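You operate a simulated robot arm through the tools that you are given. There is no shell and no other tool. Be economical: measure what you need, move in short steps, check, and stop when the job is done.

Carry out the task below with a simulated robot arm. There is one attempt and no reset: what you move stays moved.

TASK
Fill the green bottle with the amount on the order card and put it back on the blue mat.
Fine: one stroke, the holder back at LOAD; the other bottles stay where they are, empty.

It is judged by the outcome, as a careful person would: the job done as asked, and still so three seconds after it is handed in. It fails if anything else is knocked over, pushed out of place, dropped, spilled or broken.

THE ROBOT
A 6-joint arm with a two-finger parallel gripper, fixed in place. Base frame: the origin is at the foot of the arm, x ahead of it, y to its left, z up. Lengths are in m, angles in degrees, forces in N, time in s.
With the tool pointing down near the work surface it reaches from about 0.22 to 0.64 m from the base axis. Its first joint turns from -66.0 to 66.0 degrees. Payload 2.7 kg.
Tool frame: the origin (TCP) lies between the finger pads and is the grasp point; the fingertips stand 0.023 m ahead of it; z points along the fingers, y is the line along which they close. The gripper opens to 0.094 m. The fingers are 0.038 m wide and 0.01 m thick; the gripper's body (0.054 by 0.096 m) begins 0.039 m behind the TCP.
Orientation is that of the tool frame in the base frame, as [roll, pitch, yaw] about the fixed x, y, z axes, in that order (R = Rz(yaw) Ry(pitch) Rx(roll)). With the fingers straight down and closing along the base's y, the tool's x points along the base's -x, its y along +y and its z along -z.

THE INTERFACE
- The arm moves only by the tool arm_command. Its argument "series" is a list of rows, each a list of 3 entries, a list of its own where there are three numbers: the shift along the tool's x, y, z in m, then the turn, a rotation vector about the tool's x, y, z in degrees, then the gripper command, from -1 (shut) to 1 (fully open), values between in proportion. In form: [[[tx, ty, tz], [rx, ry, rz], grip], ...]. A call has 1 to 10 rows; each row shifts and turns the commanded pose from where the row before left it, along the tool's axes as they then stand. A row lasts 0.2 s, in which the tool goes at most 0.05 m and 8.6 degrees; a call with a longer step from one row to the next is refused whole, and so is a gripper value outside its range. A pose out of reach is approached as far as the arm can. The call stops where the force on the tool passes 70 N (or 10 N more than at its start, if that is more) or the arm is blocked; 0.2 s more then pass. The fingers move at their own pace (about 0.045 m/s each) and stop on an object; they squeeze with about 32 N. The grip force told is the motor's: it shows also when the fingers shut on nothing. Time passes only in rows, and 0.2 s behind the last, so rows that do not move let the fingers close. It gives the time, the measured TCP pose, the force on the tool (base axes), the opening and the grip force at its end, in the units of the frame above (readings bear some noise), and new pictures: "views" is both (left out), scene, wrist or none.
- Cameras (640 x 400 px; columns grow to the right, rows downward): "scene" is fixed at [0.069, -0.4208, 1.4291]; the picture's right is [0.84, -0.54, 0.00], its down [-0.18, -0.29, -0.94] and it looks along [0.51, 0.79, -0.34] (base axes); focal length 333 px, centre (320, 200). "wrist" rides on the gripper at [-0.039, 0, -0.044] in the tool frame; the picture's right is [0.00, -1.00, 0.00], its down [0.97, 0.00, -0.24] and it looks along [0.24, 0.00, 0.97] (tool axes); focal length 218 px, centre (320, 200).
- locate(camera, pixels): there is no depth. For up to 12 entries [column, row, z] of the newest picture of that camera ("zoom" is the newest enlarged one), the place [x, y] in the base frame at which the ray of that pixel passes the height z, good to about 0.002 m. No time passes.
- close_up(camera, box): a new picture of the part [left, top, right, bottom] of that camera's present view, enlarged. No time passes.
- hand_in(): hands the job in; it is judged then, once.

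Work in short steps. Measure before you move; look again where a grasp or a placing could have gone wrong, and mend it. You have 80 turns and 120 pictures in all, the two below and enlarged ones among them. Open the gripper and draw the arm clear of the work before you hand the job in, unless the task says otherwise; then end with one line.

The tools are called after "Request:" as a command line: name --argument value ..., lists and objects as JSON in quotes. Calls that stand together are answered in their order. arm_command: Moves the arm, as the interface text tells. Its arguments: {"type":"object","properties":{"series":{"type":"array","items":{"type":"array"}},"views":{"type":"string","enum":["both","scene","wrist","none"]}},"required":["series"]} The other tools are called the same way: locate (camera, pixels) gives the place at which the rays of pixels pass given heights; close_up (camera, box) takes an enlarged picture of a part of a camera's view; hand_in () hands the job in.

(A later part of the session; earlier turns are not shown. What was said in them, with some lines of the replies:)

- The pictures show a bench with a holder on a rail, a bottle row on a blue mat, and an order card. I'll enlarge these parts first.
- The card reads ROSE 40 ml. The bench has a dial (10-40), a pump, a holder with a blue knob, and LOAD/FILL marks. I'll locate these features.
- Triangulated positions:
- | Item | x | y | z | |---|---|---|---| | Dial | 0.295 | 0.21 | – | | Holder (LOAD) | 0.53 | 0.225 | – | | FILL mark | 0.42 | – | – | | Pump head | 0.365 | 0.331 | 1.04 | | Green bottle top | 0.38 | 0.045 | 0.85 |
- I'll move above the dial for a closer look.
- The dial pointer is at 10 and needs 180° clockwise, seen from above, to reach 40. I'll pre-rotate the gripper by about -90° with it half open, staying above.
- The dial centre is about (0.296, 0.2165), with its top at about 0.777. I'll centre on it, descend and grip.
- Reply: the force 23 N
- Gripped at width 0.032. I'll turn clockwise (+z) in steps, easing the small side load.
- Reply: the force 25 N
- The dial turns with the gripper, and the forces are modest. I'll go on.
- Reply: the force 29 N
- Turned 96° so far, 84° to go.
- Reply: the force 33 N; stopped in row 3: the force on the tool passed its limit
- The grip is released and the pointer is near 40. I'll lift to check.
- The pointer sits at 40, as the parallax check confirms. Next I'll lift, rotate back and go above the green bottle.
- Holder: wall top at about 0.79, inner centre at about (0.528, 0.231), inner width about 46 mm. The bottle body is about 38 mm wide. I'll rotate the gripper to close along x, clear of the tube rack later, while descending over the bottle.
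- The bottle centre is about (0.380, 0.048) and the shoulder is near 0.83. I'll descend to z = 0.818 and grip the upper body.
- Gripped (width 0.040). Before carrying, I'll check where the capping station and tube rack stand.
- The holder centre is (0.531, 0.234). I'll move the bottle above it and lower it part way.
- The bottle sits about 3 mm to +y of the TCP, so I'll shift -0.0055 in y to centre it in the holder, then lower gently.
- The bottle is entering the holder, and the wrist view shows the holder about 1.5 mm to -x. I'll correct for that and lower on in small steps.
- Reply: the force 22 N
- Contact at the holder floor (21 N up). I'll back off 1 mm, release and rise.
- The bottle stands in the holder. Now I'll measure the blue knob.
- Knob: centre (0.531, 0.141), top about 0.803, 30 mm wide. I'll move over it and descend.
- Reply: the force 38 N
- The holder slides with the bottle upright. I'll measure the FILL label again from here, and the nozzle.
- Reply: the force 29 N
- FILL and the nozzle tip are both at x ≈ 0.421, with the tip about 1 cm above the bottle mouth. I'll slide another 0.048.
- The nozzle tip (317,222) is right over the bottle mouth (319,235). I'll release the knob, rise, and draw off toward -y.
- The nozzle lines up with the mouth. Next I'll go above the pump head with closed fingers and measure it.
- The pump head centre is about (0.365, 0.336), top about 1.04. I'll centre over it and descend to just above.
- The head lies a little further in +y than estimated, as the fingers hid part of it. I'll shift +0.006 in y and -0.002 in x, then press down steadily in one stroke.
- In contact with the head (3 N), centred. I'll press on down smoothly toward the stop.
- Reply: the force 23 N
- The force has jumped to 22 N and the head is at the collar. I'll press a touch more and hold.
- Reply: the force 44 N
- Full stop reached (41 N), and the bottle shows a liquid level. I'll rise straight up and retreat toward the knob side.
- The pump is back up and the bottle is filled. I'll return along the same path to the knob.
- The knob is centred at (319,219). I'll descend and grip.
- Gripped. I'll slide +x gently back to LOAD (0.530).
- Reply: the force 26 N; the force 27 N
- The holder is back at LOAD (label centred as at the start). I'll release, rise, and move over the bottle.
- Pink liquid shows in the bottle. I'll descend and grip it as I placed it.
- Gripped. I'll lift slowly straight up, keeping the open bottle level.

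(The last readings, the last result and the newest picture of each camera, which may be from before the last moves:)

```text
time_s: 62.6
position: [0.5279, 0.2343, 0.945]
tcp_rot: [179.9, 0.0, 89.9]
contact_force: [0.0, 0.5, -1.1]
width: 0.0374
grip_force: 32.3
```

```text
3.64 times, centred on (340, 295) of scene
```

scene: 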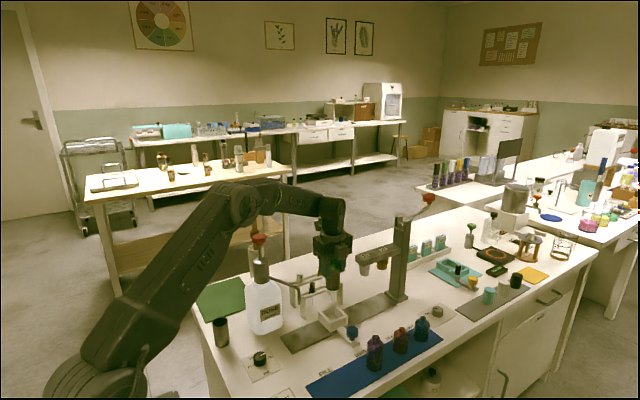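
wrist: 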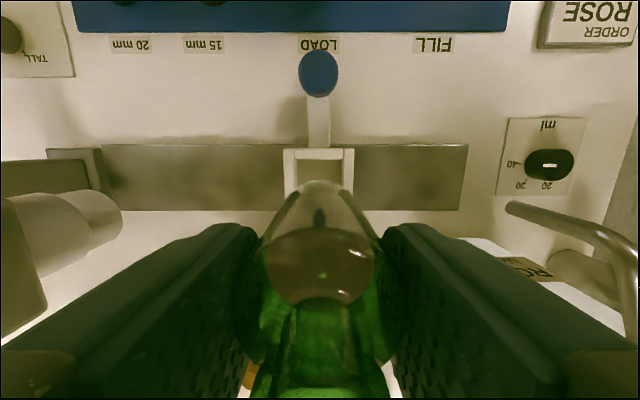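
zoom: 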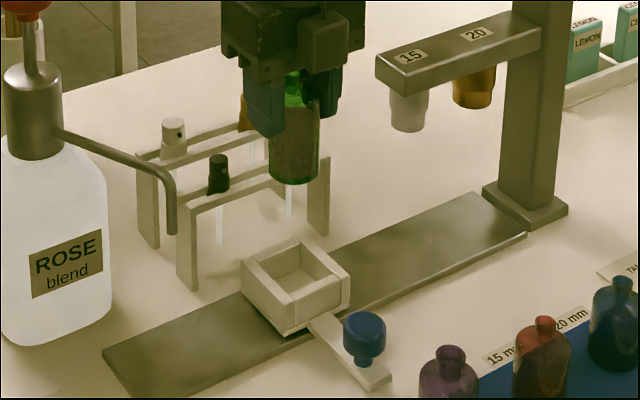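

The width reading fell from 0.039 to 0.0374. I'll check for slip with a pause and a look at the bottle.

Request:
arm_command --series '[[[0, 0, 0], [0, 0, 0], -0.5], [[0, 0, 0], [0, 0, 0], -0.5]]' --views "none"

Request:
locate --camera "zoom" --pixels '[[294, 184, 0.884], [269, 176, 0.884], [318, 174, 0.884], [294, 184, 0.875], [294, 184, 0.865]]'

Request:
close_up --camera "scene" --box '[310, 250, 360, 300]'

```text
time_s: 63.2
position: [0.5285, 0.2348, 0.9442]
tcp_rot: [180.0, 0.1, 90.0]
contact_force: [0.3, -0.2, -2.4]
width: 0.0374
grip_force: 32.4
```

```text
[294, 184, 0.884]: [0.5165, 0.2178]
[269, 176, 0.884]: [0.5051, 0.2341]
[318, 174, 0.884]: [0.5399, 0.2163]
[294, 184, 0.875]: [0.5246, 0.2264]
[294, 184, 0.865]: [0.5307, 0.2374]
```

```text
8.00 times, centred on (335, 275) of scene
```

zoom: 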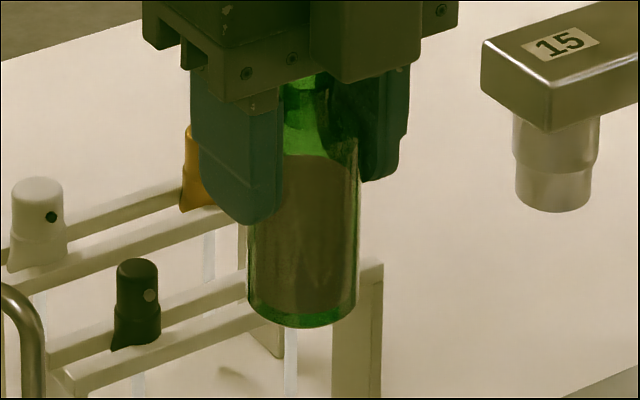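

The bottle is upright and not slipping (base at z ≈ 0.884, centred). I'll carry it back smoothly over its place on the mat.

Request:
arm_command --series '[[[-0.015, 0, 0], [0, 0, 0], -0.5], [[-0.025, 0, 0], [0, 0, 0], -0.5], [[-0.025, -0.005, 0], [0, 0, 0], -0.5], [[-0.022, -0.015, 0], [0, 0, 0], -0.5], [[-0.02, -0.025, 0], [0, 0, 0], -0.5], [[-0.02, -0.025, 0], [0, 0, 0], -0.5], [[-0.02, -0.025, 0], [0, 0, 0], -0.5], [[-0.018, -0.025, 0], [0, 0, 0], -0.5], [[-0.014, -0.018, 0], [0, 0, 0], -0.5], [[-0.0055, -0.0075, 0], [0, 0, 0], -0.5]]' --views "none"

Request:
arm_command --series '[[[0, 0, 0.015], [0, 0, 0], -0.5], [[0, 0, 0.03], [0, 0, 0], -0.5], [[0, 0, 0.03], [0, 0, 0], -0.5], [[0, 0, 0.015], [0, 0, 0], -0.5], [[0, 0, 0], [0, 0, 0], -0.5]]'

Request:
close_up --camera "scene" --box '[280, 320, 380, 400]'

```text
time_s: 65.4
position: [0.3814, 0.0511, 0.9437]
tcp_rot: [-180.0, 0.0, 90.0]
contact_force: [-0.9, -0.5, -0.6]
width: 0.0378
grip_force: 31.9
```

```text
time_s: 66.6
position: [0.3838, 0.0502, 0.8527]
tcp_rot: [-180.0, 0.0, 89.8]
contact_force: [0.1, 0.7, -1.0]
width: 0.0376
grip_force: 32.0
```

scene: 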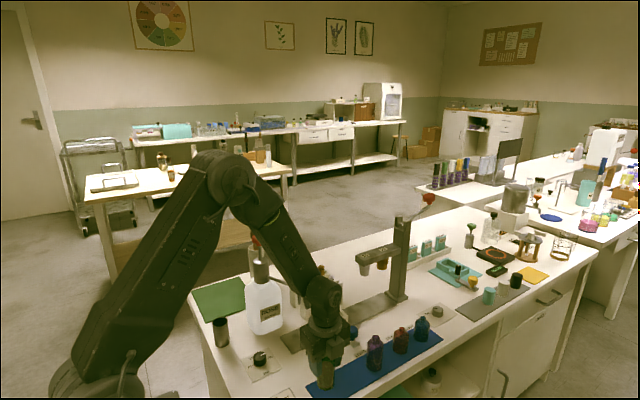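
wrist: 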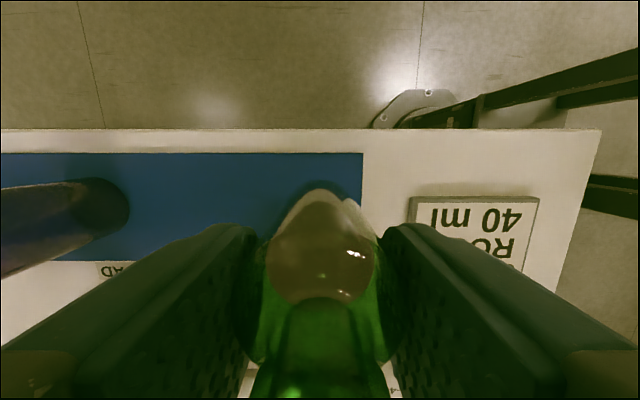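

```text
5.00 times, centred on (330, 360) of scene
```

zoom: 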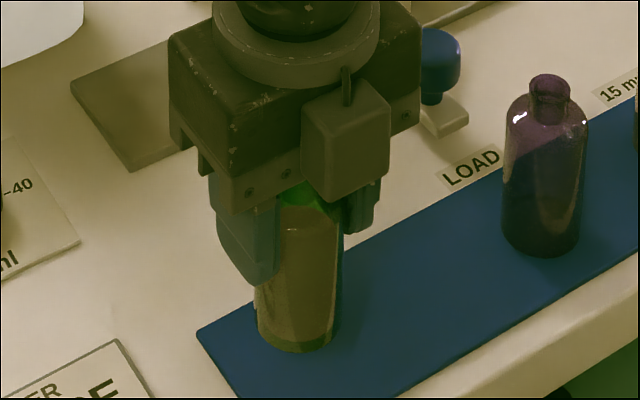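

Request:
locate --camera "wrist" --pixels '[[362, 154, 0.757], [362, 190, 0.757], [150, 154, 0.757], [100, 261, 0.757]]'

Request:
locate --camera "zoom" --pixels '[[292, 353, 0.792], [292, 353, 0.788], [198, 331, 0.757], [260, 398, 0.757]]'

```text
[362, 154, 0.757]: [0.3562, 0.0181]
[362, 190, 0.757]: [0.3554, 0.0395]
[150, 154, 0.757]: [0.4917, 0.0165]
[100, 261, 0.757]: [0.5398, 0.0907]
```

```text
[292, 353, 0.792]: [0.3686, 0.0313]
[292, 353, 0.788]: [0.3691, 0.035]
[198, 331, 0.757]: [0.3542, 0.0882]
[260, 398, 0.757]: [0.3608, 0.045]
```

The base will land inside the mat (x ≥ 0.356, y 0.018-0.090). I'll shift 3 mm further in and lower gently.

Request:
arm_command --series '[[[0.002, 0.003, 0.01], [0, 0, 0], -0.5], [[0, 0, 0.012], [0, 0, 0], -0.5], [[0, 0, 0.008], [0, 0, 0], -0.5], [[0, 0, 0], [0, 0, 0], -0.5]]' --views "none"

Request:
arm_command --series '[[[0, 0, 0.003], [0, 0, 0], -0.5], [[0, 0, 0], [0, 0, 0], -0.5]]' --views "none"

```text
time_s: 67.6
position: [0.3876, 0.0532, 0.8225]
tcp_rot: [-179.9, 0.0, 89.9]
contact_force: [-0.4, 0.0, -1.3]
width: 0.0375
grip_force: 32.0
```

```text
time_s: 68.2
position: [0.3868, 0.0542, 0.8195]
tcp_rot: [-180.0, 0.0, 89.9]
contact_force: [-0.5, 0.1, -2.0]
width: 0.0376
grip_force: 31.7
```

Request:
arm_command --series '[[[0, 0, 0.002], [0, 0, 0], -0.5], [[0, 0, 0], [0, 0, 0], -0.5]]' --views "none"

```text
time_s: 68.8
position: [0.3868, 0.0527, 0.8189]
tcp_rot: [179.9, 0.0, 90.1]
contact_force: [-4.8, -4.2, 20.6]
width: 0.0379
grip_force: 32.1
```

Contact on the mat (20 N). I'll ease off, release and rise.

Request:
arm_command --series '[[[0, 0, -0.001], [0, 0, 0], -0.5], [[0, 0, 0], [0, 0, 0], 0.4], [[0, 0, 0], [0, 0, 0], 0.4], [[0, 0, 0], [0, 0, 0], 0.4], [[0, 0, -0.02], [0, 0, 0], 0.4], [[0, 0, -0.04], [0, 0, 0], 0.4], [[0, 0, -0.045], [0, 0, 0], 0.4], [[0, 0, -0.045], [0, 0, 0], 0.4], [[0, 0, -0.045], [0, 0, 0], 0.4], [[0, 0, -0.045], [0, 0, 0], 0.4]]'

Request:
close_up --camera "scene" --box '[220, 220, 460, 400]'

```text
time_s: 71.0
position: [0.383, 0.055, 1.0582]
tcp_rot: [-179.8, 0.2, 89.8]
contact_force: [0.3, -0.2, 0.1]
width: 0.0658
grip_force: 0.1
```

scene: 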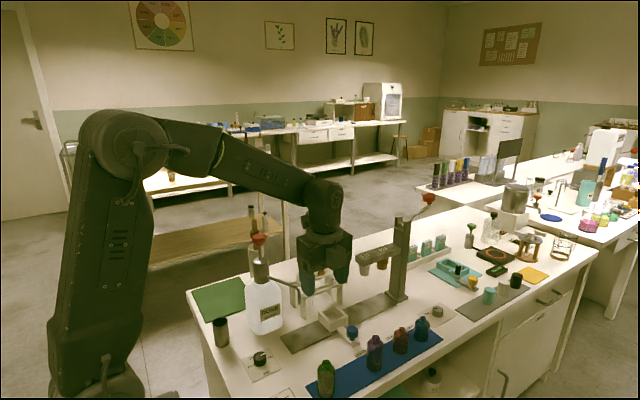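
wrist: 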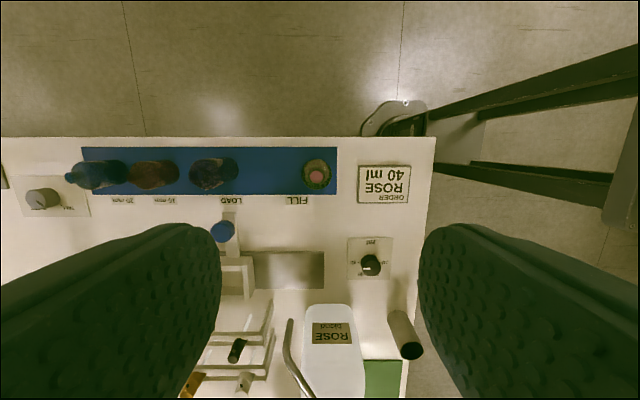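

```text
2.22 times, centred on (340, 310) of scene
```

zoom: 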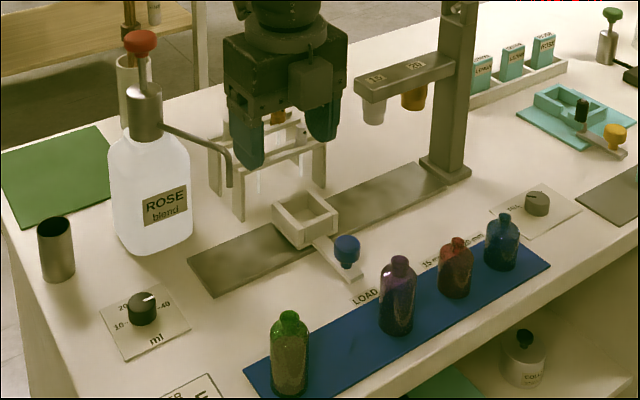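

The green bottle stands upright on the mat with pink liquid in it. The holder is at LOAD and everything else is in place. I'll raise the arm a bit more and hand in.

Request:
arm_command --series '[[[-0.02, 0, -0.04], [0, 0, 0], 1], [[-0.02, 0, -0.04], [0, 0, 0], 1], [[-0.01, 0, -0.04], [0, 0, 0], 1], [[0, 0, 0], [0, 0, 0], 1]]' --views "scene"

Request:
hand_in

```text
time_s: 72.0
position: [0.3851, 0.0002, 1.1788]
tcp_rot: [180.0, -0.1, 89.9]
contact_force: [-0.5, -0.1, -0.1]
width: 0.094
grip_force: 0.1
```

scene: 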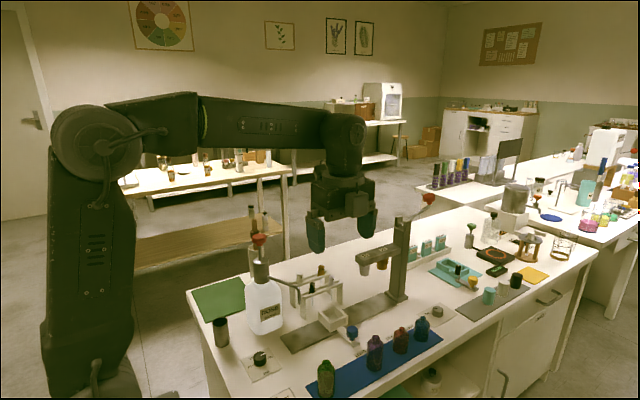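

```text
The job is handed in.
```

I filled the green bottle from the ROSE pump in one full stroke with the dial at 40 ml and put it back on the blue mat; the holder is back at LOAD, the other bottles were not touched, and the job is handed in.
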